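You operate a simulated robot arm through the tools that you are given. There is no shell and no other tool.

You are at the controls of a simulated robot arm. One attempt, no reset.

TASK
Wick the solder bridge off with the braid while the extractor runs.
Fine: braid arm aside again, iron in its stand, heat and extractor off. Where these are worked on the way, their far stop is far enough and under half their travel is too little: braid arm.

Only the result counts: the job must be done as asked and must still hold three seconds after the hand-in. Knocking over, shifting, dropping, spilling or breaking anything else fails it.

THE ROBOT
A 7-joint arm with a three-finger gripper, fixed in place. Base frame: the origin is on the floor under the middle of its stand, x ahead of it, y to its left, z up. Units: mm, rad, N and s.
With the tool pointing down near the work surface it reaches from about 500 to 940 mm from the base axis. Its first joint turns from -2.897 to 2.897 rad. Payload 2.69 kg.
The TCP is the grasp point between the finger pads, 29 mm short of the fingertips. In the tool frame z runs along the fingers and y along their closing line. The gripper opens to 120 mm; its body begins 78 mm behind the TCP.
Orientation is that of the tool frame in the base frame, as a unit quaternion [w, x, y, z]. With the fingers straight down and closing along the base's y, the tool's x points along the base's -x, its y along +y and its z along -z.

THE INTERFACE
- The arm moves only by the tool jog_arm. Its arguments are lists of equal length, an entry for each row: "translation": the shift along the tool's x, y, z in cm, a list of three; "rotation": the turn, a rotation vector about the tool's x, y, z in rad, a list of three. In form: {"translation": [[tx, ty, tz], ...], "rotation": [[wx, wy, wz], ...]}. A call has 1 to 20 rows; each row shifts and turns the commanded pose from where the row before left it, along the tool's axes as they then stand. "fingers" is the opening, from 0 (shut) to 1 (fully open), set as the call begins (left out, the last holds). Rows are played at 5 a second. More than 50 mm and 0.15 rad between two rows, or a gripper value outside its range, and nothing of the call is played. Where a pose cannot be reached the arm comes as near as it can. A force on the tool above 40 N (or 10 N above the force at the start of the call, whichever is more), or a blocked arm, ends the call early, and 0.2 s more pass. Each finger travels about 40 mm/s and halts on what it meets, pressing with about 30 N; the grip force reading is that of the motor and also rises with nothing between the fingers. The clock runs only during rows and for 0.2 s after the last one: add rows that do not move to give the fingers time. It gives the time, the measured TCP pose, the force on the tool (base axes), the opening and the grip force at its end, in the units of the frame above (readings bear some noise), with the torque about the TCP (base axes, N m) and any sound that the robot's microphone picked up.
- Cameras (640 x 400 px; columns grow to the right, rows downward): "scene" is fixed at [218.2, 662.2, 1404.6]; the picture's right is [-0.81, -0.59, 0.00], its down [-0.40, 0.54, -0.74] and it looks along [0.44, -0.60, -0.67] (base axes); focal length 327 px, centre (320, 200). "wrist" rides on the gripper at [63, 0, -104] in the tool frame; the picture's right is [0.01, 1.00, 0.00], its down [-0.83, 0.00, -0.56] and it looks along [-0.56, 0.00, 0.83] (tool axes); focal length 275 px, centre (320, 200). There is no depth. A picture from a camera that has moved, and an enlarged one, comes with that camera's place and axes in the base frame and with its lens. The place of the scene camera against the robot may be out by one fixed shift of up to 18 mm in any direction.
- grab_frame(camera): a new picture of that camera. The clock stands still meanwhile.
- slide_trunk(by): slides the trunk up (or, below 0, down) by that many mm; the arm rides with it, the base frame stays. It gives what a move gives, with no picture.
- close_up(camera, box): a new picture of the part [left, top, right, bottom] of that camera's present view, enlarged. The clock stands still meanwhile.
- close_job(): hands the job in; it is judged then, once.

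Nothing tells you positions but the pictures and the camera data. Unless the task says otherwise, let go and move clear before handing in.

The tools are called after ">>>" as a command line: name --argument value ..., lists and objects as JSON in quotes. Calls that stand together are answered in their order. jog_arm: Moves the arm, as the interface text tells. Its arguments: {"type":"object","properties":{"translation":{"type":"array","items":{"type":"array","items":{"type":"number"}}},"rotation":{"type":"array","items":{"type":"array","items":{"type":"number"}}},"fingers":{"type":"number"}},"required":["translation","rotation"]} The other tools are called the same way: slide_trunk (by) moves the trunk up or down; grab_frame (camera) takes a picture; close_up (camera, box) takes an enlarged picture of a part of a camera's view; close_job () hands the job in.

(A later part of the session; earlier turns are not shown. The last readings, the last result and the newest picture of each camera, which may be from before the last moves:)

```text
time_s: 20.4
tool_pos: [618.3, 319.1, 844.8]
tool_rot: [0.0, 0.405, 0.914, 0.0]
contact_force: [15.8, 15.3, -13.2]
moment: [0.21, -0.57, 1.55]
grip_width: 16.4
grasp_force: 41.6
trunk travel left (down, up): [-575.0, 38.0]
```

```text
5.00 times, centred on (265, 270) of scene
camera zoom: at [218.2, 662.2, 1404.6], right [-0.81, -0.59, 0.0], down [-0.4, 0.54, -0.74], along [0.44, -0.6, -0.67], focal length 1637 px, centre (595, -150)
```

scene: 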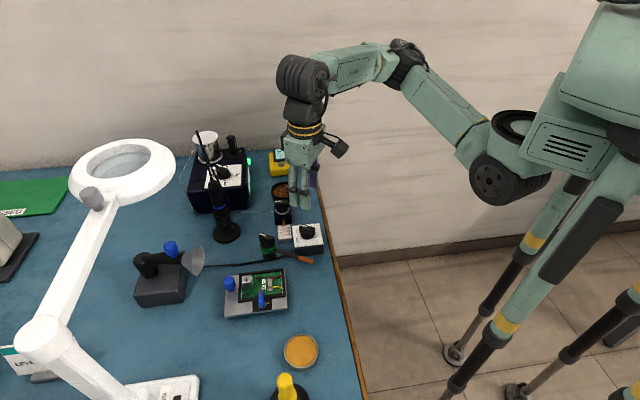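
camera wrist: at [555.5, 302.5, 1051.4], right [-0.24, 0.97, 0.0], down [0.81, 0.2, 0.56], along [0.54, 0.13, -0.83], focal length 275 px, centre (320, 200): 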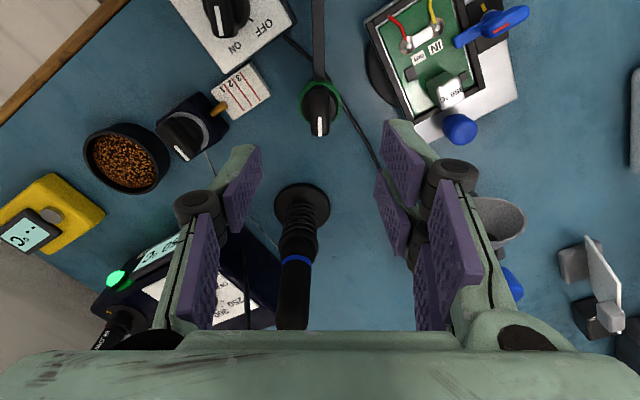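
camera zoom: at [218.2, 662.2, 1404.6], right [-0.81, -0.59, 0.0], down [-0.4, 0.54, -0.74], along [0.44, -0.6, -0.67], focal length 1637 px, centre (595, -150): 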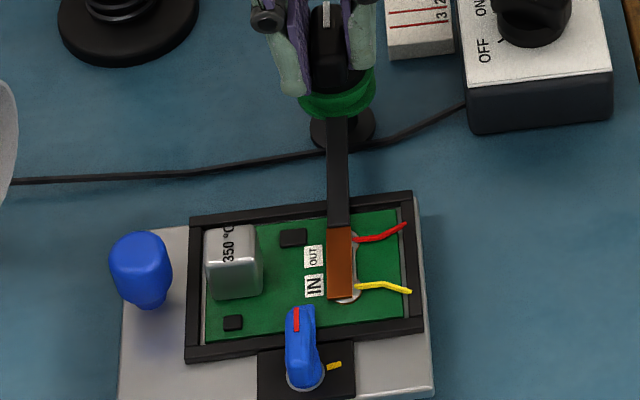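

A torque has built up, so the arm is at its far stop with the braid over the bridge. I'll release and rise to look.

>>> jog_arm --translation '[[0, 0, 0], [0, 0, 0], [0, 0, 0], [0, 0, 0], [0, 0, -3], [0, 0, -4], [0, 0, -4]]' --rotation '[[0, 0, -0.03], [0, 0, 0], [0, 0, 0], [0, 0, 0], [0, 0, 0], [0, 0, 0], [0, 0, 0]]' --fingers 0.5

>>> grab_frame --camera "wrist"

>>> close_up --camera "scene" --box '[225, 230, 305, 310]'

```text
time_s: 22.0
tool_pos: [616.9, 318.1, 954.5]
tool_rot: [-0.001, 0.391, 0.921, 0.001]
contact_force: [0.8, 0.2, -0.1]
moment: [-0.01, -0.02, -0.05]
grip_width: 60.2
grasp_force: 0.1
trunk travel left (down, up): [-575.0, 38.0]
```

```text
taken
camera wrist: at [571.1, 363.7, 1059.1], right [0.72, 0.7, 0.0], down [0.58, -0.6, 0.56], along [0.39, -0.4, -0.83], focal length 275 px, centre (320, 200)
```

wrist: 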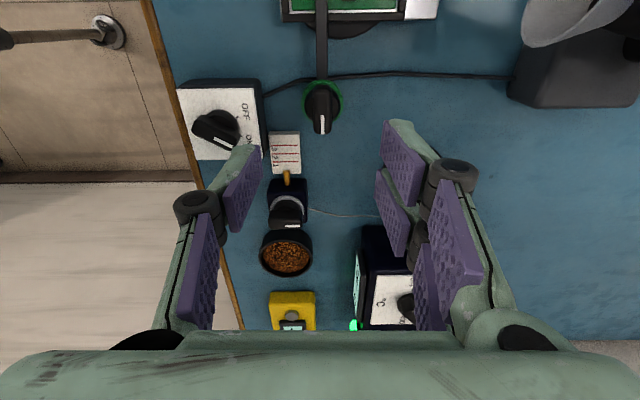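

```text
5.00 times, centred on (265, 270) of scene
camera zoom: at [218.2, 662.2, 1404.6], right [-0.81, -0.59, 0.0], down [-0.4, 0.54, -0.74], along [0.44, -0.6, -0.67], focal length 1637 px, centre (595, -150)
```

zoom: 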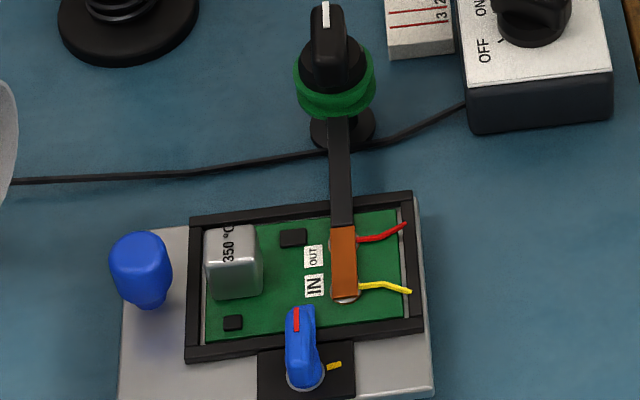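

The braid lies neatly over the bridge. Next is the iron: the handle is near (753, 326) with its blue ring at z≈865. I'll turn the tool toward it and tilt it 60° from vertical so I can grip the upright handle from the side, clear of the cord.

>>> jog_arm --translation '[[0, 0, -1], [0, 0, 0], [0, 0, 0], [0, 0, 0], [0, 0, 0], [0, 0, 0], [0, 0, 0], [0, 0, 0], [0, 0, 0]]' --rotation '[[0, 0, -0.1348], [0, 0, -0.1348], [0, 0, -0.1348], [0, 0, -0.1348], [0, 0, -0.1348], [0, 0, -0.1348], [0, 0, -0.1348], [0, 0, -0.1348], [0, 0, -0.1348]]'

>>> jog_arm --translation '[[0, 0, 0], [0, 0, 0], [0, 0, 0], [0, 0, 0], [0, 0, 0], [0, 0, 0], [0, 0, 0], [0, 0, 0]]' --rotation '[[0, -0.131, 0], [0, -0.131, 0], [0, -0.131, 0], [0, -0.131, 0], [0, -0.131, 0], [0, -0.131, 0], [0, -0.131, 0], [0, -0.131, 0]]'

>>> grab_frame --camera "wrist"

>>> grab_frame --camera "scene"

```text
time_s: 24.0
tool_pos: [617.2, 318.0, 964.3]
tool_rot: [0.0, -0.204, 0.979, -0.001]
contact_force: [-0.3, 0.1, 0.2]
moment: [0.02, 0.0, 0.0]
grip_width: 60.1
grasp_force: 0.2
trunk travel left (down, up): [-575.0, 38.0]
```

```text
time_s: 25.8
tool_pos: [616.8, 317.9, 965.5]
tool_rot: [0.491, -0.176, 0.847, 0.102]
contact_force: [0.0, 0.5, 0.1]
moment: [-0.01, -0.02, 0.04]
grip_width: 60.1
grasp_force: 0.0
trunk travel left (down, up): [-575.0, 38.0]
```

```text
taken
camera wrist: at [504.2, 270.3, 963.2], right [-0.4, 0.92, 0.0], down [-0.07, -0.02, 1.0], along [0.91, 0.4, 0.07], focal length 275 px, centre (320, 200)
```

wrist: 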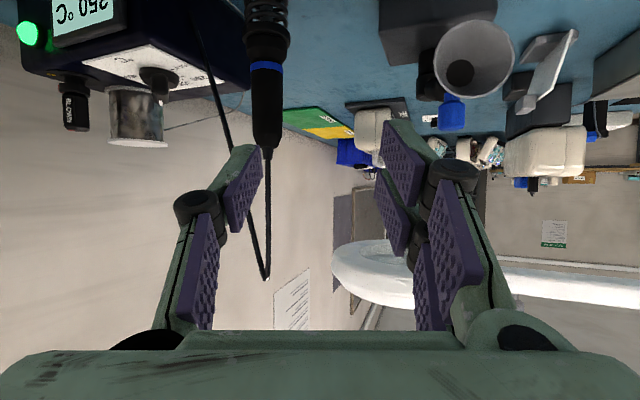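

```text
taken
```

scene: 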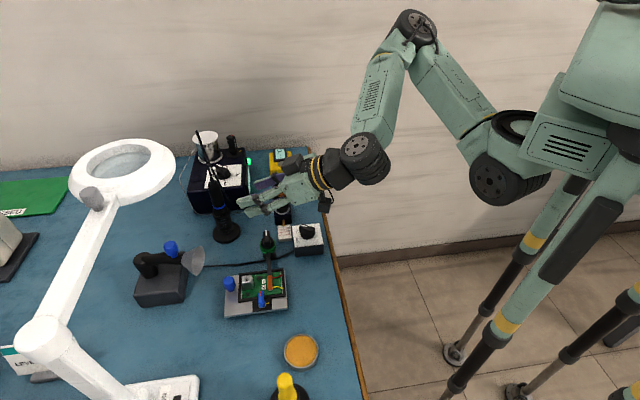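

The iron stands vertical, with its cord looping up from the top of the handle. I'll take enlarged views to measure it.

>>> close_up --camera "wrist" --box '[200, 0, 340, 180]'

>>> close_up --camera "scene" --box '[180, 120, 280, 250]'

```text
2.22 times, centred on (270, 90) of wrist
camera zoom: at [504.2, 270.3, 963.2], right [-0.4, 0.92, 0.0], down [-0.07, -0.02, 1.0], along [0.91, 0.4, 0.07], focal length 612 px, centre (431, 444)
```

zoom: 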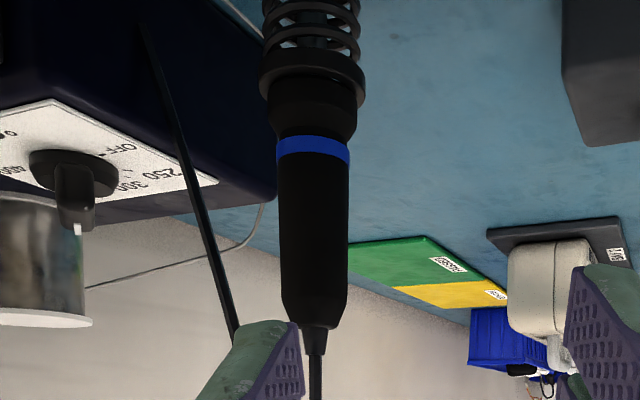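

```text
3.08 times, centred on (230, 185) of scene
camera zoom: at [218.2, 662.2, 1404.6], right [-0.81, -0.59, 0.0], down [-0.4, 0.54, -0.74], along [0.44, -0.6, -0.67], focal length 1008 px, centre (597, 246)
```

zoom: 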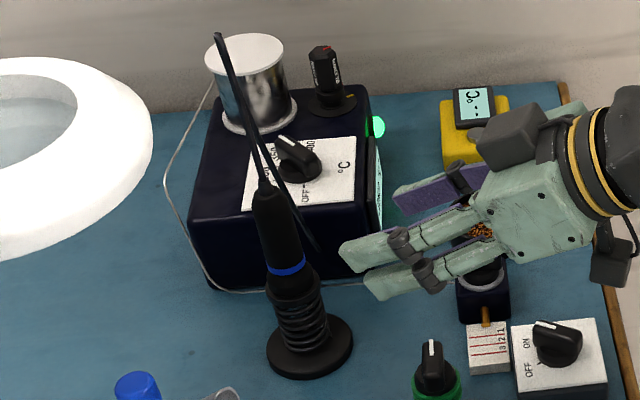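

The handle is 28 mm across and spans z≈862–927 at about (755, 328). I'll move to a pre-grasp point 120 mm back along the tool axis with a 48 mm opening and check alignment.

>>> jog_arm --translation '[[-0.1, -2.29, 1.47], [-0.1, -2.29, 1.48], [0, 0, 0]]' --rotation '[[0, 0, 0], [0, 0, 0], [0, 0, 0]]' --fingers 0.4

>>> grab_frame --camera "wrist"

>>> close_up --camera "wrist" --box '[250, 0, 390, 180]'

```text
time_s: 26.6
tool_pos: [660.3, 286.2, 952.0]
tool_rot: [0.49, -0.175, 0.848, 0.101]
contact_force: [0.5, -0.4, -0.4]
moment: [-0.02, 0.02, -0.02]
grip_width: 48.0
grasp_force: 0.0
trunk travel left (down, up): [-575.0, 38.0]
```

```text
taken
camera wrist: at [547.5, 239.7, 949.9], right [-0.4, 0.92, 0.0], down [-0.06, -0.02, 1.0], along [0.91, 0.4, 0.07], focal length 275 px, centre (320, 200)
```

wrist: 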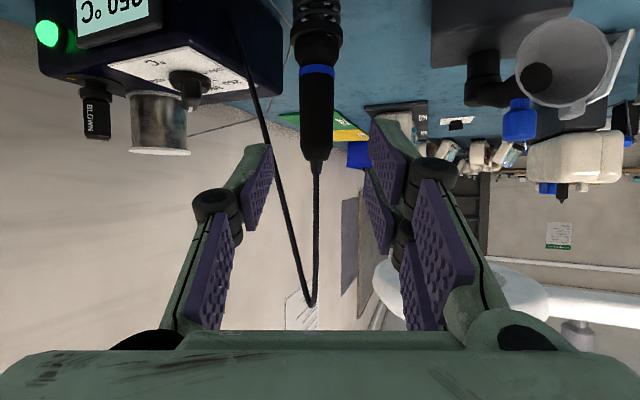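

```text
2.22 times, centred on (320, 90) of wrist
camera zoom: at [547.5, 239.7, 949.9], right [-0.4, 0.92, 0.0], down [-0.06, -0.02, 1.0], along [0.91, 0.4, 0.07], focal length 612 px, centre (320, 444)
```

zoom: 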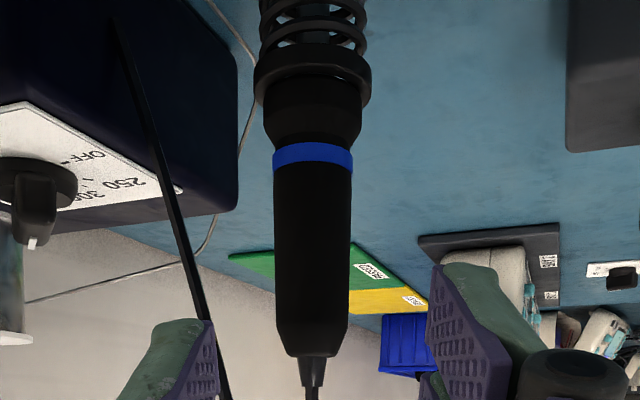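

The iron axis is at (755.5, 327.7), directly ahead along the tool axis. I'll advance about 120 mm along it in two stages.

>>> jog_arm --translation '[[0, 0, 2], [0, 0, 2], [0, 0, 2], [0, 0, 2]]' --rotation '[[0, 0, 0], [0, 0, 0], [0, 0, 0], [0, 0, 0]]'

>>> grab_frame --camera "wrist"

>>> close_up --camera "scene" --box '[170, 130, 330, 260]'

```text
time_s: 27.6
tool_pos: [723.8, 315.3, 913.0]
tool_rot: [0.49, -0.175, 0.848, 0.101]
contact_force: [-0.7, -0.5, -0.8]
moment: [0.03, 0.0, -0.01]
grip_width: 48.0
grasp_force: 0.0
trunk travel left (down, up): [-575.0, 38.0]
```

```text
taken
camera wrist: at [611.3, 267.1, 910.9], right [-0.4, 0.92, 0.0], down [-0.06, -0.02, 1.0], along [0.91, 0.4, 0.07], focal length 275 px, centre (320, 200)
```

wrist: 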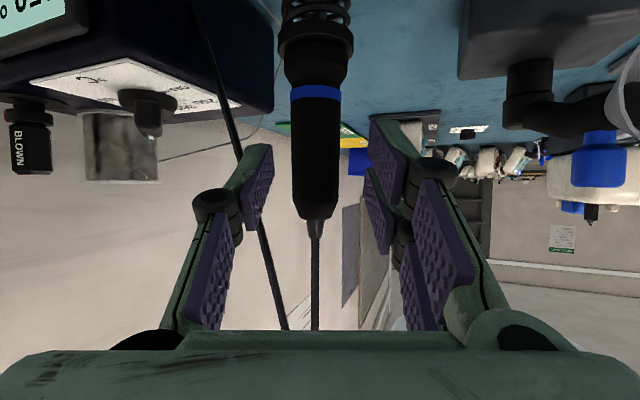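

```text
3.08 times, centred on (250, 195) of scene
camera zoom: at [218.2, 662.2, 1404.6], right [-0.81, -0.59, 0.0], down [-0.4, 0.54, -0.74], along [0.44, -0.6, -0.67], focal length 1008 px, centre (535, 215)
```

zoom: 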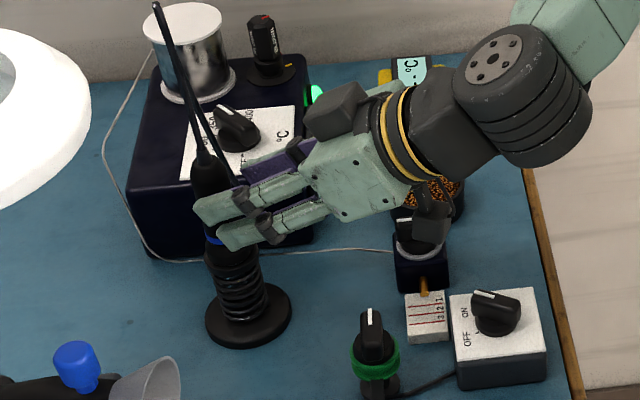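

Aligned and clear. I'll make the final 40 mm advance, then close on the handle.

>>> jog_arm --translation '[[0, 0, 1.4], [0, 0, 1.3], [0, 0, 1.3]]' --rotation '[[0, 0, 0], [0, 0, 0], [0, 0, 0]]'

>>> grab_frame --camera "wrist"

```text
time_s: 28.4
tool_pos: [755.0, 329.0, 893.5]
tool_rot: [0.49, -0.176, 0.848, 0.102]
contact_force: [0.6, -0.4, -0.1]
moment: [0.02, 0.01, -0.05]
grip_width: 48.1
grasp_force: 0.0
trunk travel left (down, up): [-575.0, 38.0]
```

```text
taken
camera wrist: at [643.3, 281.0, 890.9], right [-0.4, 0.92, 0.0], down [-0.06, -0.02, 1.0], along [0.91, 0.4, 0.07], focal length 275 px, centre (320, 200)
```

wrist: 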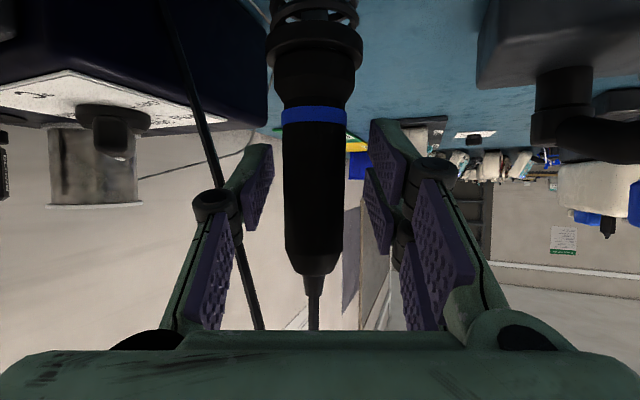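

The handle sits between the fingers, about 2.5 mm off centre. I'll nudge sideways and close.

>>> jog_arm --translation '[[0, -0.23, 0.1], [0, 0, 0]]' --rotation '[[0, 0, 0], [0, 0, 0]]'

>>> jog_arm --translation '[[0, 0, 0], [0, 0, 0], [0, 0, 0], [0, 0, 0], [0, 0, 0], [0, 0, 0]]' --rotation '[[0, 0, 0], [0, 0, 0], [0, 0, 0], [0, 0, 0], [0, 0, 0], [0, 0, 0]]' --fingers 0.0

>>> grab_frame --camera "wrist"

>>> close_up --camera "scene" --box '[170, 130, 330, 260]'

```text
time_s: 29.0
tool_pos: [757.0, 325.5, 892.4]
tool_rot: [0.49, -0.175, 0.848, 0.101]
contact_force: [-0.4, -0.3, 0.7]
moment: [-0.03, -0.03, -0.02]
grip_width: 47.8
grasp_force: 0.1
trunk travel left (down, up): [-575.0, 38.0]
```

```text
time_s: 30.4
tool_pos: [756.5, 327.0, 892.6]
tool_rot: [0.49, -0.175, 0.848, 0.101]
contact_force: [-1.0, 0.2, 0.1]
moment: [0.06, 0.03, 0.0]
grip_width: 26.9
grasp_force: 30.0
trunk travel left (down, up): [-575.0, 38.0]
```

```text
taken
camera wrist: at [644.9, 279.0, 890.6], right [-0.4, 0.92, 0.0], down [-0.06, -0.02, 1.0], along [0.91, 0.4, 0.07], focal length 275 px, centre (320, 200)
```

wrist: 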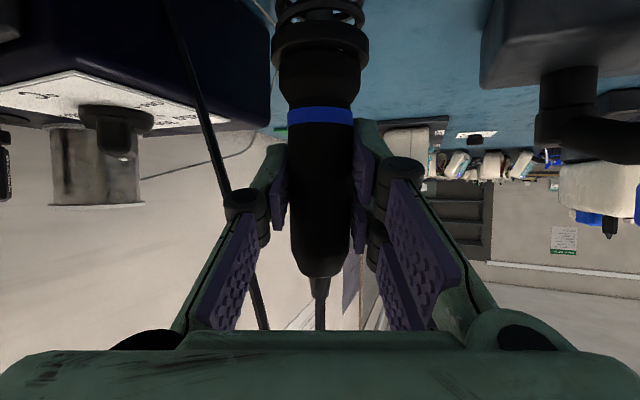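

```text
3.08 times, centred on (250, 195) of scene
camera zoom: at [218.2, 662.2, 1404.6], right [-0.81, -0.59, 0.0], down [-0.4, 0.54, -0.74], along [0.44, -0.6, -0.67], focal length 1008 px, centre (535, 215)
```

zoom: 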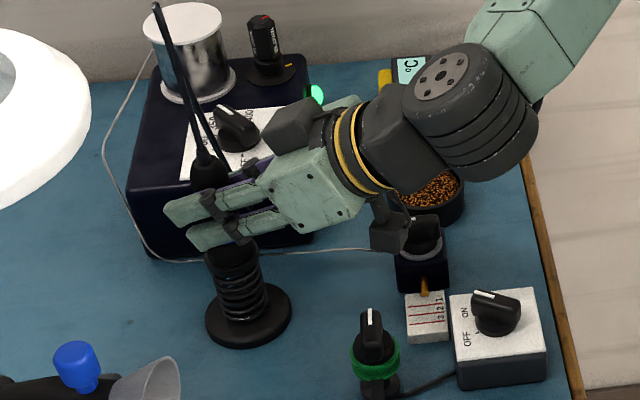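

The handle is gripped (26.9 mm). I'll lift straight up, a small amount first to confirm it comes along.

>>> jog_arm --translation '[[-0.868, 0, -0.497], [-1.735, 0, -0.994], [-1.735, 0, -0.994]]' --rotation '[[0, 0, 0], [0, 0, 0], [0, 0, 0]]'

>>> close_up --camera "scene" --box '[170, 100, 330, 260]'

>>> grab_frame --camera "wrist"

```text
time_s: 31.2
tool_pos: [756.0, 327.1, 942.1]
tool_rot: [0.491, -0.175, 0.847, 0.101]
contact_force: [-0.1, -0.3, -0.8]
moment: [0.0, -0.02, -0.01]
grip_width: 26.9
grasp_force: 29.7
trunk travel left (down, up): [-575.0, 38.0]
```

```text
2.50 times, centred on (250, 180) of scene
camera zoom: at [218.2, 662.2, 1404.6], right [-0.81, -0.59, 0.0], down [-0.4, 0.54, -0.74], along [0.44, -0.6, -0.67], focal length 819 px, centre (495, 250)
```

zoom: 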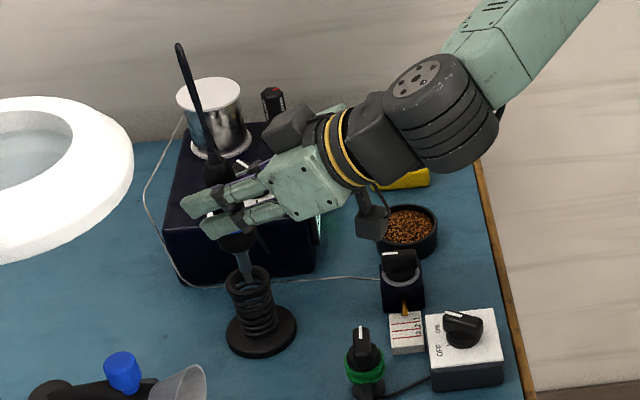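

```text
taken
camera wrist: at [644.2, 278.2, 940.1], right [-0.4, 0.92, 0.0], down [-0.06, -0.02, 1.0], along [0.91, 0.4, 0.07], focal length 275 px, centre (320, 200)
```

wrist: 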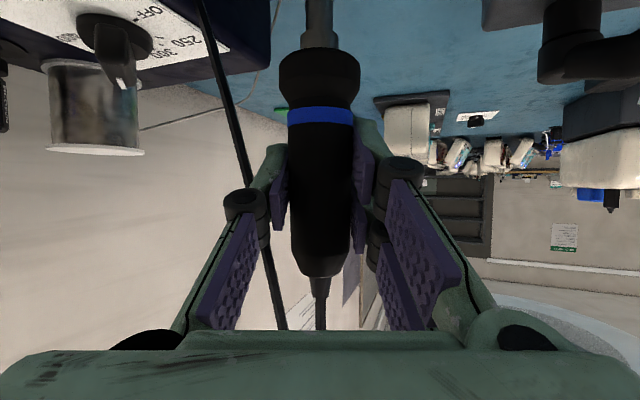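

The iron comes along cleanly. I'll keep lifting until the tip clears the spring.

>>> jog_arm --translation '[[-1.735, 0, -0.994], [-1.735, 0, -0.994], [-1.735, 0, -0.994], [-1.735, 0, -0.994]]' --rotation '[[0, 0, 0], [0, 0, 0], [0, 0, 0], [0, 0, 0]]'

>>> close_up --camera "scene" --box '[170, 100, 330, 260]'

>>> grab_frame --camera "wrist"

```text
time_s: 32.2
tool_pos: [757.4, 326.0, 1023.0]
tool_rot: [0.489, -0.176, 0.848, 0.102]
contact_force: [0.2, 0.0, -0.4]
moment: [-0.02, 0.02, -0.04]
grip_width: 26.7
grasp_force: 30.4
trunk travel left (down, up): [-575.0, 38.0]
```

```text
2.50 times, centred on (250, 180) of scene
camera zoom: at [218.2, 662.2, 1404.6], right [-0.81, -0.59, 0.0], down [-0.4, 0.54, -0.74], along [0.44, -0.6, -0.67], focal length 819 px, centre (495, 250)
```

zoom: 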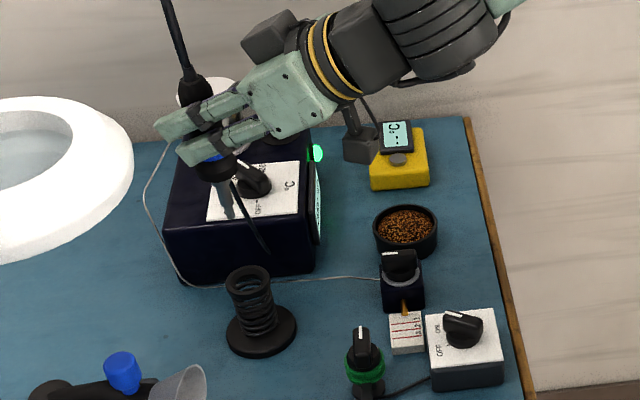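

```text
taken
camera wrist: at [645.6, 277.6, 1021.2], right [-0.4, 0.92, 0.0], down [-0.06, -0.02, 1.0], along [0.91, 0.4, 0.07], focal length 275 px, centre (320, 200)
```

wrist: 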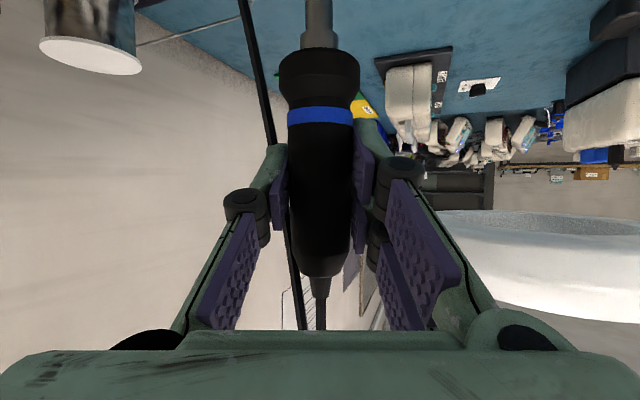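

>>> close_up --camera "scene" --box '[195, 130, 255, 200]'

```text
5.71 times, centred on (225, 165) of scene
camera zoom: at [218.2, 662.2, 1404.6], right [-0.81, -0.59, 0.0], down [-0.4, 0.54, -0.74], along [0.44, -0.6, -0.67], focal length 1871 px, centre (863, 400)
```

zoom: 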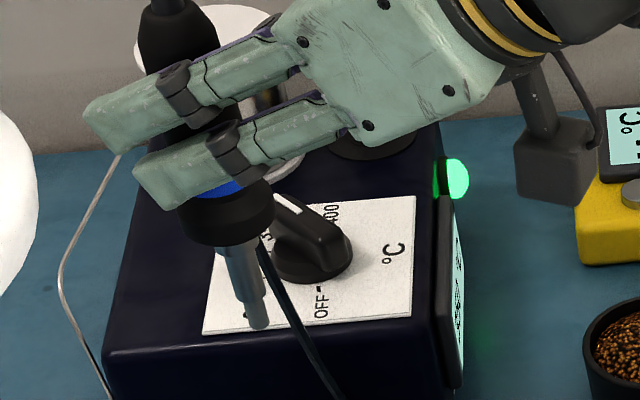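

>>> close_up --camera "scene" --box '[205, 155, 235, 195]'

```text
10.00 times, centred on (220, 175) of scene
camera zoom: at [218.2, 662.2, 1404.6], right [-0.81, -0.59, 0.0], down [-0.4, 0.54, -0.74], along [0.44, -0.6, -0.67], focal length 3274 px, centre (1320, 450)
```

zoom: 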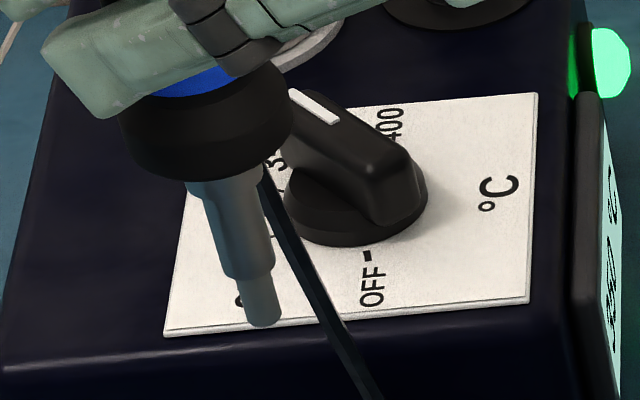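

The tip is a blunt rod about 95 mm below the grip point, so it's at z≈928 now. The bridge, from several views, is at about (549, 383.5, 793). I'll carry the iron over at this height, checking forces on the way.

>>> jog_arm --translation '[[1.0425, 1.695, -1.821], [1.0425, 1.695, -1.821], [1.0425, 1.695, -1.821], [1.0425, 1.695, -1.821]]' --rotation '[[0, 0, 0], [0, 0, 0], [0, 0, 0], [0, 0, 0]]'

>>> grab_frame --camera "scene"

```text
time_s: 33.2
tool_pos: [653.9, 353.5, 1024.7]
tool_rot: [0.491, -0.175, 0.848, 0.101]
contact_force: [0.1, -0.9, -1.2]
moment: [0.03, 0.01, 0.02]
grip_width: 26.6
grasp_force: 30.2
trunk travel left (down, up): [-575.0, 38.0]
```

```text
taken
```

scene: 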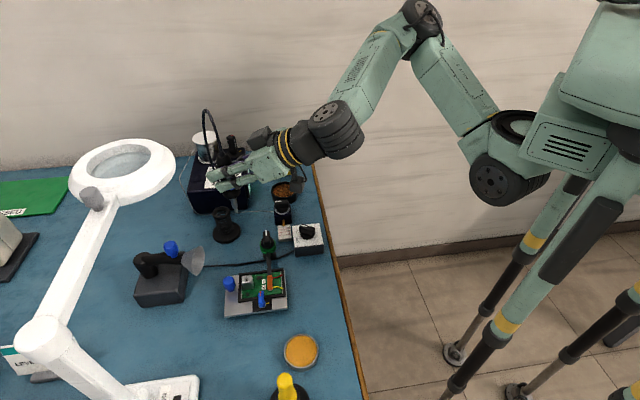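

No load from the cord. Continuing to above the bridge.

>>> jog_arm --translation '[[1.0425, 1.695, -1.821], [1.0425, 1.695, -1.821], [1.0425, 1.695, -1.821], [1.0425, 1.695, -1.821]]' --rotation '[[0, 0, 0], [0, 0, 0], [0, 0, 0], [0, 0, 0]]'

>>> grab_frame --camera "scene"

>>> close_up --camera "scene" --box '[210, 170, 310, 310]'

```text
time_s: 34.2
tool_pos: [548.5, 383.4, 1024.0]
tool_rot: [0.49, -0.175, 0.848, 0.101]
contact_force: [0.2, -0.2, -1.2]
moment: [0.01, 0.0, 0.0]
grip_width: 27.1
grasp_force: 29.4
trunk travel left (down, up): [-575.0, 38.0]
```

```text
taken
```

scene: 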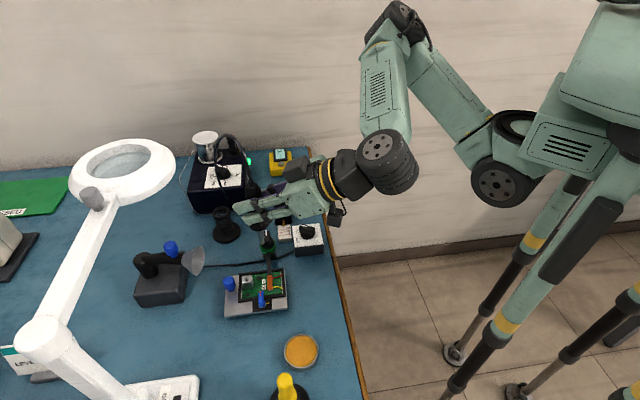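

```text
2.86 times, centred on (260, 240) of scene
camera zoom: at [218.2, 662.2, 1404.6], right [-0.81, -0.59, 0.0], down [-0.4, 0.54, -0.74], along [0.44, -0.6, -0.67], focal length 936 px, centre (491, 86)
```

zoom: 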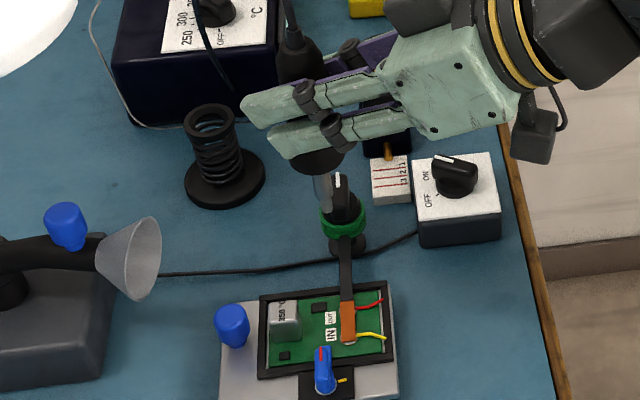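

The tip is above the braid and the sightline extrapolates well. I'll descend 95 mm, then look closely.

>>> jog_arm --translation '[[2.169, 0, 1.2425], [2.169, 0, 1.2425], [2.169, 0, 1.2425], [1.735, 0, 0.994]]' --rotation '[[0, 0, 0], [0, 0, 0], [0, 0, 0], [0, 0, 0]]'

>>> close_up --camera "scene" --box '[235, 225, 305, 305]'

>>> grab_frame --camera "wrist"

```text
time_s: 35.2
tool_pos: [549.3, 383.6, 927.7]
tool_rot: [0.491, -0.176, 0.847, 0.102]
contact_force: [0.1, 0.2, -1.0]
moment: [0.03, 0.0, 0.01]
grip_width: 26.6
grasp_force: 30.3
trunk travel left (down, up): [-575.0, 38.0]
```

```text
5.00 times, centred on (270, 265) of scene
camera zoom: at [218.2, 662.2, 1404.6], right [-0.81, -0.59, 0.0], down [-0.4, 0.54, -0.74], along [0.44, -0.6, -0.67], focal length 1637 px, centre (570, -125)
```

zoom: 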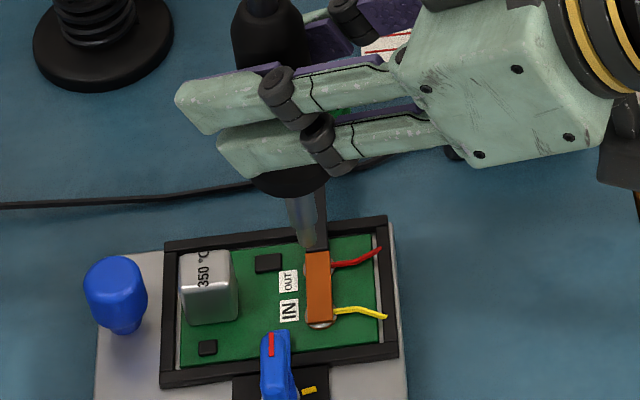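

```text
taken
camera wrist: at [437.2, 336.6, 925.8], right [-0.4, 0.92, 0.0], down [-0.06, -0.02, 1.0], along [0.91, 0.4, 0.07], focal length 275 px, centre (320, 200)
```

wrist: 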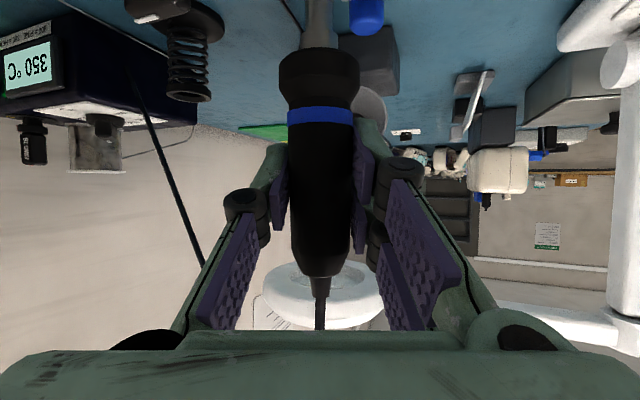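

The tip is on course for the bridge centre, with about 25 mm to go. I'll descend 18 mm and then creep.

>>> jog_arm --translation '[[0.868, 0, 0.497], [0.694, 0, 0.398], [0, 0, 0]]' --rotation '[[0, 0, 0], [0, 0, 0], [0, 0, 0]]'

>>> close_up --camera "scene" --box '[245, 245, 295, 305]'

```text
time_s: 36.0
tool_pos: [549.3, 384.7, 909.6]
tool_rot: [0.49, -0.177, 0.847, 0.103]
contact_force: [-1.3, -0.2, -0.2]
moment: [0.0, 0.02, -0.04]
grip_width: 26.8
grasp_force: 30.1
trunk travel left (down, up): [-575.0, 38.0]
```

```text
6.67 times, centred on (270, 275) of scene
camera zoom: at [218.2, 662.2, 1404.6], right [-0.81, -0.59, 0.0], down [-0.4, 0.54, -0.74], along [0.44, -0.6, -0.67], focal length 2183 px, centre (653, -300)
```

zoom: 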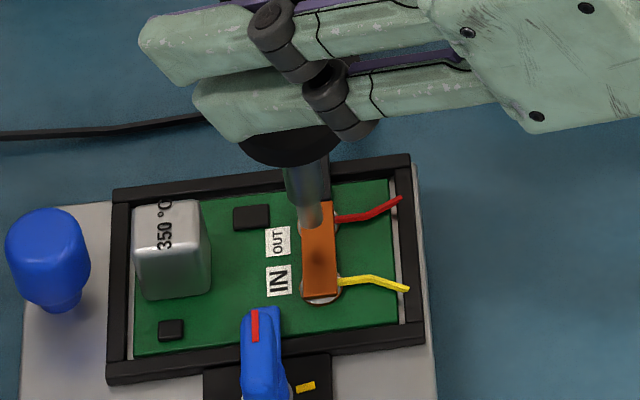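

Getting close; the tip's shadow is on the braid over the bridge. Creeping down in small steps.

>>> jog_arm --translation '[[0.174, 0, 0.099], [0.174, 0, 0.099], [0.174, 0, 0.099], [0, 0, 0]]' --rotation '[[0, 0, 0], [0, 0, 0], [0, 0, 0], [0, 0, 0]]'

>>> close_up --camera "scene" --box '[245, 245, 295, 305]'

```text
time_s: 37.0
tool_pos: [550.1, 383.7, 904.3]
tool_rot: [0.491, -0.175, 0.847, 0.101]
contact_force: [-0.1, -0.3, -1.3]
moment: [-0.03, 0.0, 0.01]
grip_width: 26.6
grasp_force: 29.9
trunk travel left (down, up): [-575.0, 38.0]
```

```text
6.67 times, centred on (270, 275) of scene
camera zoom: at [218.2, 662.2, 1404.6], right [-0.81, -0.59, 0.0], down [-0.4, 0.54, -0.74], along [0.44, -0.6, -0.67], focal length 2183 px, centre (653, -300)
```

zoom: 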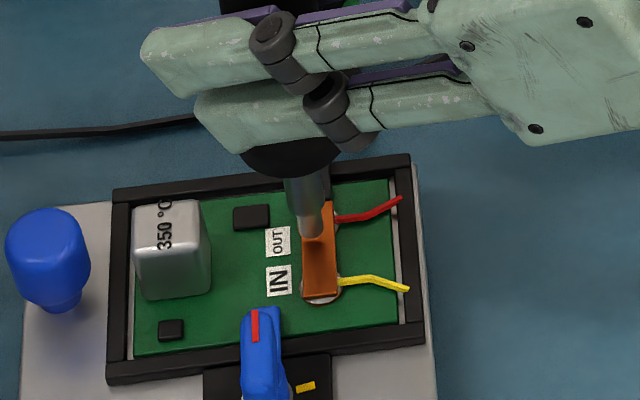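

>>> jog_arm --translation '[[0.087, 0, 0.0497], [0.087, 0, 0.0497], [0.087, 0, 0.0497], [0, 0, 0]]' --rotation '[[0, 0, 0], [0, 0, 0], [0, 0, 0], [0, 0, 0]]'

>>> close_up --camera "scene" --box '[250, 255, 290, 300]'

```text
time_s: 38.0
tool_pos: [549.8, 384.6, 901.0]
tool_rot: [0.49, -0.175, 0.848, 0.101]
contact_force: [0.0, -0.9, -0.3]
moment: [-0.03, 0.02, 0.0]
grip_width: 26.9
grasp_force: 29.8
trunk travel left (down, up): [-575.0, 38.0]
```

```text
8.89 times, centred on (270, 278) of scene
camera zoom: at [218.2, 662.2, 1404.6], right [-0.81, -0.59, 0.0], down [-0.4, 0.54, -0.74], along [0.44, -0.6, -0.67], focal length 2911 px, centre (764, -489)
```

zoom: 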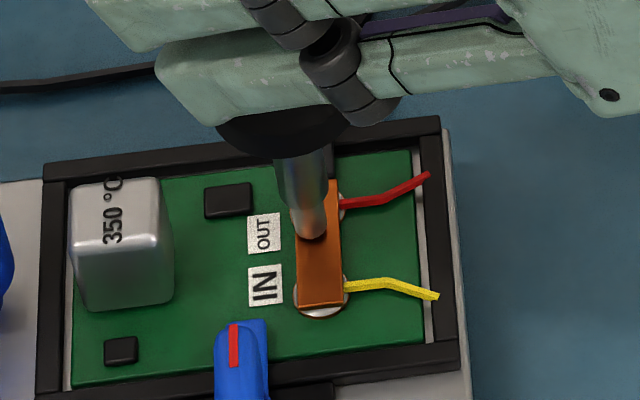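

>>> jog_arm --translation '[[0.07, -0.035, -0.127], [0.087, 0, 0.0497], [0.087, 0, 0.0497], [0, 0, 0]]' --rotation '[[0, 0, 0], [0, 0, 0], [0, 0, 0], [0, 0, 0]]'

>>> close_up --camera "scene" --box '[250, 255, 290, 300]'

```text
time_s: 39.0
tool_pos: [546.8, 382.8, 899.2]
tool_rot: [0.49, -0.176, 0.848, 0.102]
contact_force: [-0.5, 0.4, 0.2]
moment: [0.03, -0.01, 0.02]
grip_width: 27.0
grasp_force: 30.0
trunk travel left (down, up): [-575.0, 38.0]
```

```text
8.89 times, centred on (270, 278) of scene
camera zoom: at [218.2, 662.2, 1404.6], right [-0.81, -0.59, 0.0], down [-0.4, 0.54, -0.74], along [0.44, -0.6, -0.67], focal length 2911 px, centre (764, -489)
```

zoom: 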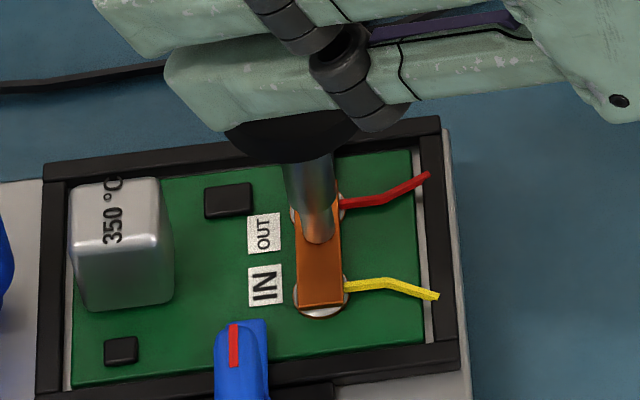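

>>> jog_arm --translation '[[0.087, 0, 0.0497], [0.087, 0, 0.0497], [0, 0, 0], [0, 0, 0]]' --rotation '[[0, 0, 0], [0, 0, 0], [0, 0, 0], [0, 0, 0]]'

>>> close_up --camera "scene" --box '[250, 255, 290, 300]'

```text
time_s: 40.0
tool_pos: [549.0, 383.1, 898.5]
tool_rot: [0.492, -0.175, 0.846, 0.103]
contact_force: [-0.9, 0.4, 16.4]
moment: [0.12, 0.01, 0.04]
grip_width: 26.8
grasp_force: 29.5
trunk travel left (down, up): [-575.0, 38.0]
```

```text
8.89 times, centred on (270, 278) of scene
camera zoom: at [218.2, 662.2, 1404.6], right [-0.81, -0.59, 0.0], down [-0.4, 0.54, -0.74], along [0.44, -0.6, -0.67], focal length 2911 px, centre (764, -489)
```

zoom: 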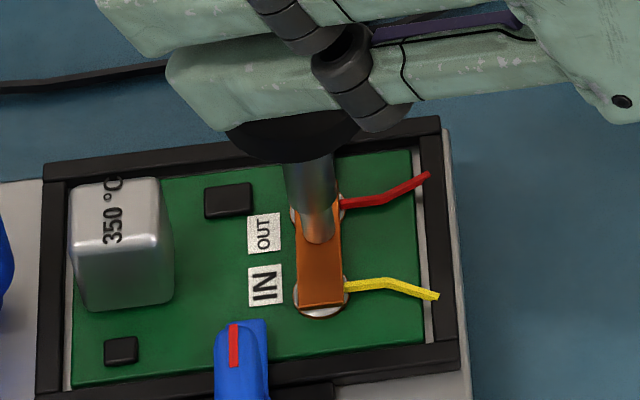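

Contact is made (16 N). I'll ease off slightly and dwell so the solder wicks into the braid.

>>> jog_arm --translation '[[-0.06, 0, -0.034], [0, 0, 0], [0, 0, 0], [0, 0, 0], [0, 0, 0], [0, 0, 0], [0, 0, 0], [0, 0, 0], [0, 0, 0], [0, 0, 0]]' --rotation '[[0, 0, 0], [0, 0, 0], [0, 0, 0], [0, 0, 0], [0, 0, 0], [0, 0, 0], [0, 0, 0], [0, 0, 0], [0, 0, 0], [0, 0, 0]]'

>>> close_up --camera "scene" --box '[250, 255, 290, 300]'

>>> grab_frame --camera "scene"

```text
time_s: 42.2
tool_pos: [547.3, 383.6, 897.9]
tool_rot: [0.491, -0.175, 0.847, 0.102]
contact_force: [-0.7, 0.8, 22.1]
moment: [0.06, -0.06, 0.0]
grip_width: 26.8
grasp_force: 29.5
trunk travel left (down, up): [-575.0, 38.0]
```

```text
8.89 times, centred on (270, 278) of scene
camera zoom: at [218.2, 662.2, 1404.6], right [-0.81, -0.59, 0.0], down [-0.4, 0.54, -0.74], along [0.44, -0.6, -0.67], focal length 2911 px, centre (764, -489)
```

zoom: 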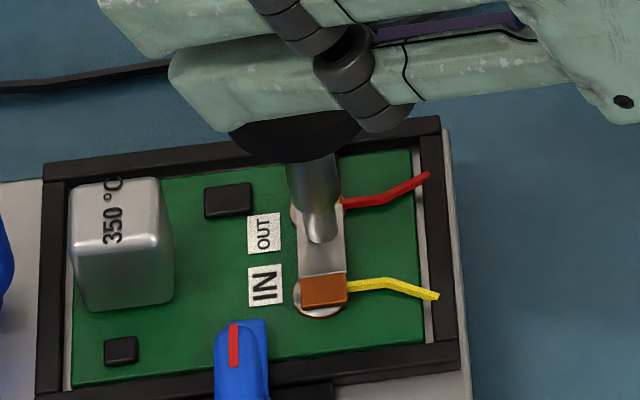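

```text
taken
```

scene: 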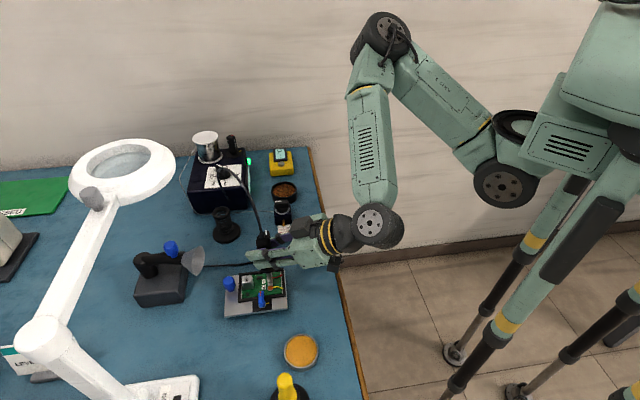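

The braid has turned silver where it touches, so the solder is soaking in. I'll ease the pressure a little and hold about one more second.

>>> jog_arm --translation '[[-0.07, 0, -0.04], [0, 0, 0], [0, 0, 0], [0, 0, 0], [0, 0, 0]]' --rotation '[[0, 0, 0], [0, 0, 0], [0, 0, 0], [0, 0, 0], [0, 0, 0]]'

>>> close_up --camera "scene" --box '[250, 255, 290, 300]'

```text
time_s: 43.4
tool_pos: [548.0, 382.5, 897.6]
tool_rot: [0.49, -0.176, 0.848, 0.102]
contact_force: [0.3, -0.2, 11.1]
moment: [-0.01, -0.06, 0.01]
grip_width: 26.8
grasp_force: 30.0
trunk travel left (down, up): [-575.0, 38.0]
```

```text
8.89 times, centred on (270, 278) of scene
camera zoom: at [218.2, 662.2, 1404.6], right [-0.81, -0.59, 0.0], down [-0.4, 0.54, -0.74], along [0.44, -0.6, -0.67], focal length 2911 px, centre (764, -489)
```

zoom: 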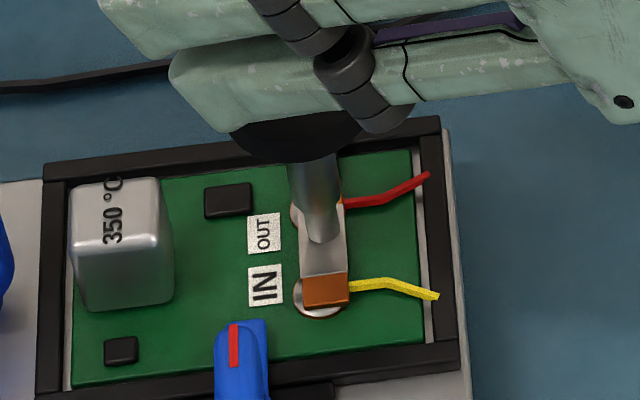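

The bridge has been drawn into the braid. Now I'll lift straight off and look at the board before carrying the iron back.

>>> jog_arm --translation '[[-2.175, 0.007, -1.212], [-2.175, 0.007, -1.212], [-2.175, 0.007, -1.212], [-2.175, 0.007, -1.212], [-2.175, 0.007, -1.212]]' --rotation '[[0, 0, 0], [0, 0, 0], [0, 0, 0], [0, 0, 0], [0, 0, 0]]'

>>> close_up --camera "scene" --box '[240, 235, 300, 310]'

>>> close_up --camera "scene" --box '[210, 170, 310, 310]'

```text
time_s: 44.6
tool_pos: [548.7, 382.9, 1023.4]
tool_rot: [0.49, -0.176, 0.847, 0.101]
contact_force: [0.3, 0.7, 0.1]
moment: [-0.02, -0.01, 0.02]
grip_width: 26.6
grasp_force: 30.0
trunk travel left (down, up): [-575.0, 38.0]
```

```text
5.33 times, centred on (270, 272) of scene
camera zoom: at [218.2, 662.2, 1404.6], right [-0.81, -0.59, 0.0], down [-0.4, 0.54, -0.74], along [0.44, -0.6, -0.67], focal length 1746 px, centre (587, -187)
```

zoom: 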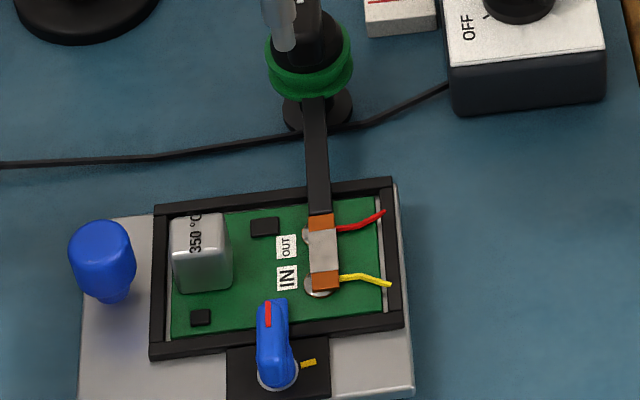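

```text
2.86 times, centred on (260, 240) of scene
camera zoom: at [218.2, 662.2, 1404.6], right [-0.81, -0.59, 0.0], down [-0.4, 0.54, -0.74], along [0.44, -0.6, -0.67], focal length 936 px, centre (491, 86)
```

zoom: 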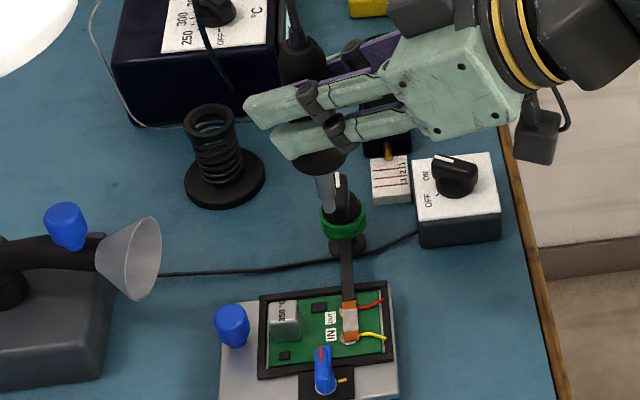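

The braid's middle is now silvered with solder. I'll return the iron along the same path to above its stand.

>>> jog_arm --translation '[[-1.0425, -1.695, 1.821], [-1.0425, -1.695, 1.821], [-1.0425, -1.695, 1.821], [-1.0425, -1.695, 1.821], [-1.0425, -1.695, 1.821], [-1.0425, -1.695, 1.821], [-1.0425, -1.695, 1.821], [-1.0425, -1.695, 1.821], [0, 0, 0]]' --rotation '[[0, 0, 0], [0, 0, 0], [0, 0, 0], [0, 0, 0], [0, 0, 0], [0, 0, 0], [0, 0, 0], [0, 0, 0], [0, 0, 0]]'

>>> close_up --camera "scene" --box '[170, 100, 330, 260]'

>>> grab_frame --camera "wrist"

```text
time_s: 46.6
tool_pos: [756.7, 325.2, 1022.1]
tool_rot: [0.49, -0.177, 0.848, 0.102]
contact_force: [0.0, -0.4, 0.2]
moment: [0.02, 0.02, -0.02]
grip_width: 26.7
grasp_force: 29.7
trunk travel left (down, up): [-575.0, 38.0]
```

```text
2.50 times, centred on (250, 180) of scene
camera zoom: at [218.2, 662.2, 1404.6], right [-0.81, -0.59, 0.0], down [-0.4, 0.54, -0.74], along [0.44, -0.6, -0.67], focal length 819 px, centre (495, 250)
```

zoom: 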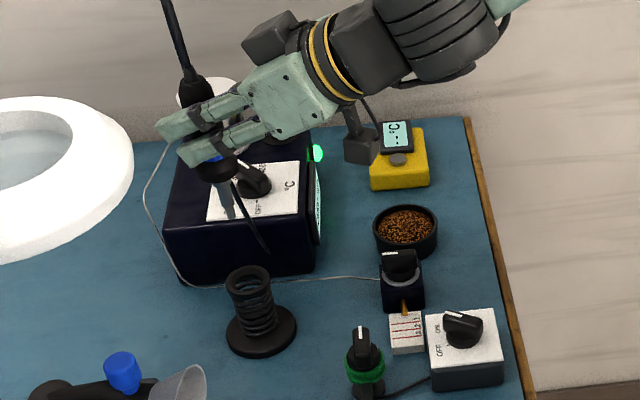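

```text
taken
camera wrist: at [645.3, 277.3, 1020.3], right [-0.4, 0.92, 0.0], down [-0.06, -0.02, 1.0], along [0.91, 0.4, 0.07], focal length 275 px, centre (320, 200)
```

wrist: 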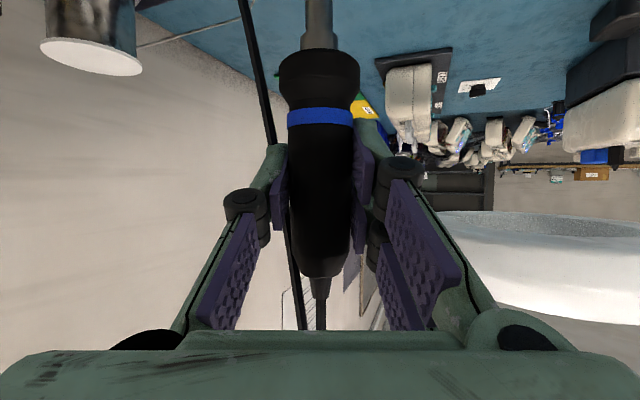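

The iron is unmoved in the grip and back above the stand. Lowering into the spring.

>>> jog_arm --translation '[[1.735, 0, 0.994], [1.735, 0, 0.994], [1.735, 0, 0.994], [1.735, 0, 0.994]]' --rotation '[[0, 0, 0], [0, 0, 0], [0, 0, 0], [0, 0, 0]]'

>>> close_up --camera "scene" --box '[180, 140, 280, 260]'

```text
time_s: 47.6
tool_pos: [755.3, 327.6, 942.2]
tool_rot: [0.491, -0.176, 0.847, 0.102]
contact_force: [0.6, 0.4, -1.7]
moment: [0.0, 0.0, 0.0]
grip_width: 26.7
grasp_force: 29.9
trunk travel left (down, up): [-575.0, 38.0]
```

```text
3.33 times, centred on (230, 200) of scene
camera zoom: at [218.2, 662.2, 1404.6], right [-0.81, -0.59, 0.0], down [-0.4, 0.54, -0.74], along [0.44, -0.6, -0.67], focal length 1092 px, centre (620, 200)
```

zoom: 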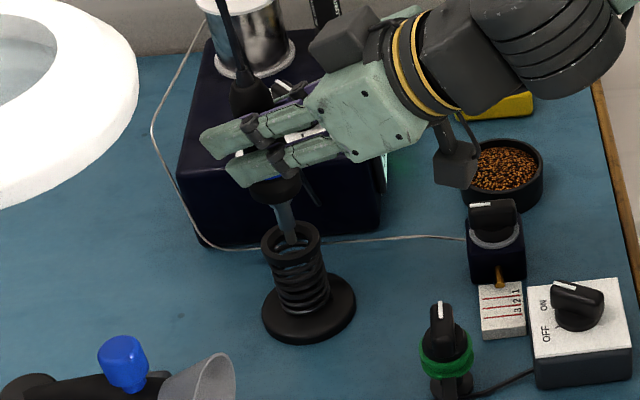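

The tip has entered the spring. Lowering the rest slowly.

>>> jog_arm --translation '[[0.868, 0, 0.497], [0.868, 0, 0.497], [0.868, 0, 0.497], [0.868, 0, 0.497], [0.434, 0, 0.2485]]' --rotation '[[0, 0, 0], [0, 0, 0], [0, 0, 0], [0, 0, 0], [0, 0, 0]]'

>>> close_up --camera "scene" --box '[180, 140, 280, 260]'

>>> grab_frame --camera "wrist"

```text
time_s: 48.8
tool_pos: [755.4, 328.3, 897.1]
tool_rot: [0.49, -0.176, 0.848, 0.102]
contact_force: [-0.1, 0.1, -0.1]
moment: [0.04, 0.0, 0.01]
grip_width: 26.8
grasp_force: 29.7
trunk travel left (down, up): [-575.0, 38.0]
```

```text
3.33 times, centred on (230, 200) of scene
camera zoom: at [218.2, 662.2, 1404.6], right [-0.81, -0.59, 0.0], down [-0.4, 0.54, -0.74], along [0.44, -0.6, -0.67], focal length 1092 px, centre (620, 200)
```

zoom: 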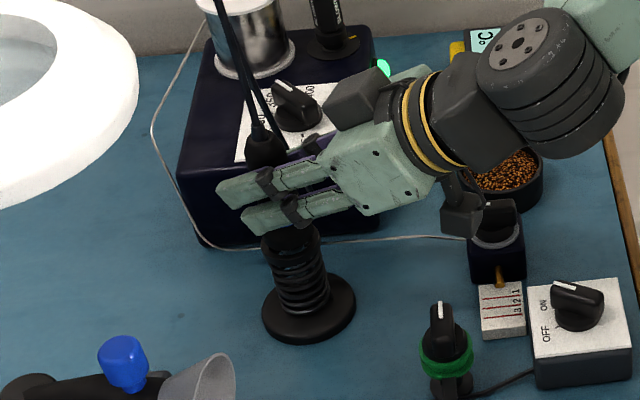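

```text
taken
camera wrist: at [643.8, 279.4, 895.1], right [-0.4, 0.92, 0.0], down [-0.06, -0.02, 1.0], along [0.91, 0.4, 0.07], focal length 275 px, centre (320, 200)
```

wrist: 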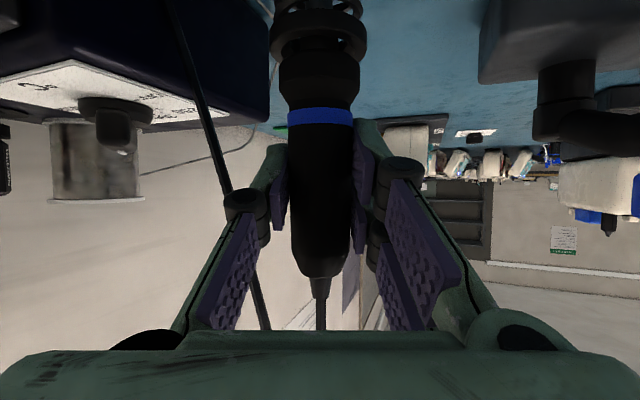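

>>> jog_arm --translation '[[0.13, 0, 0.0746], [0.13, 0, 0.0746], [0.087, 0, 0.05], [0, 0, 0]]' --rotation '[[0, 0, 0], [0, 0, 0], [0, 0, 0], [0, 0, 0]]'

>>> close_up --camera "wrist" --box '[240, 0, 400, 140]'

```text
time_s: 49.8
tool_pos: [756.5, 326.4, 893.0]
tool_rot: [0.491, -0.176, 0.847, 0.102]
contact_force: [0.0, 0.3, -0.7]
moment: [-0.03, 0.06, 0.04]
grip_width: 26.6
grasp_force: 30.3
trunk travel left (down, up): [-575.0, 38.0]
```

```text
2.86 times, centred on (320, 70) of wrist
camera zoom: at [644.4, 279.1, 891.2], right [-0.4, 0.92, 0.0], down [-0.06, -0.02, 1.0], along [0.91, 0.4, 0.07], focal length 786 px, centre (320, 571)
```

zoom: 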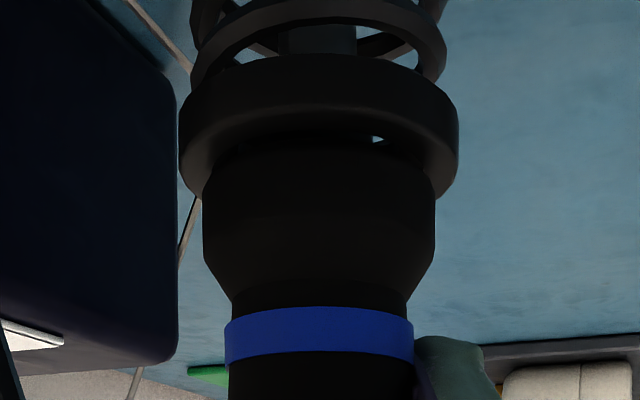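

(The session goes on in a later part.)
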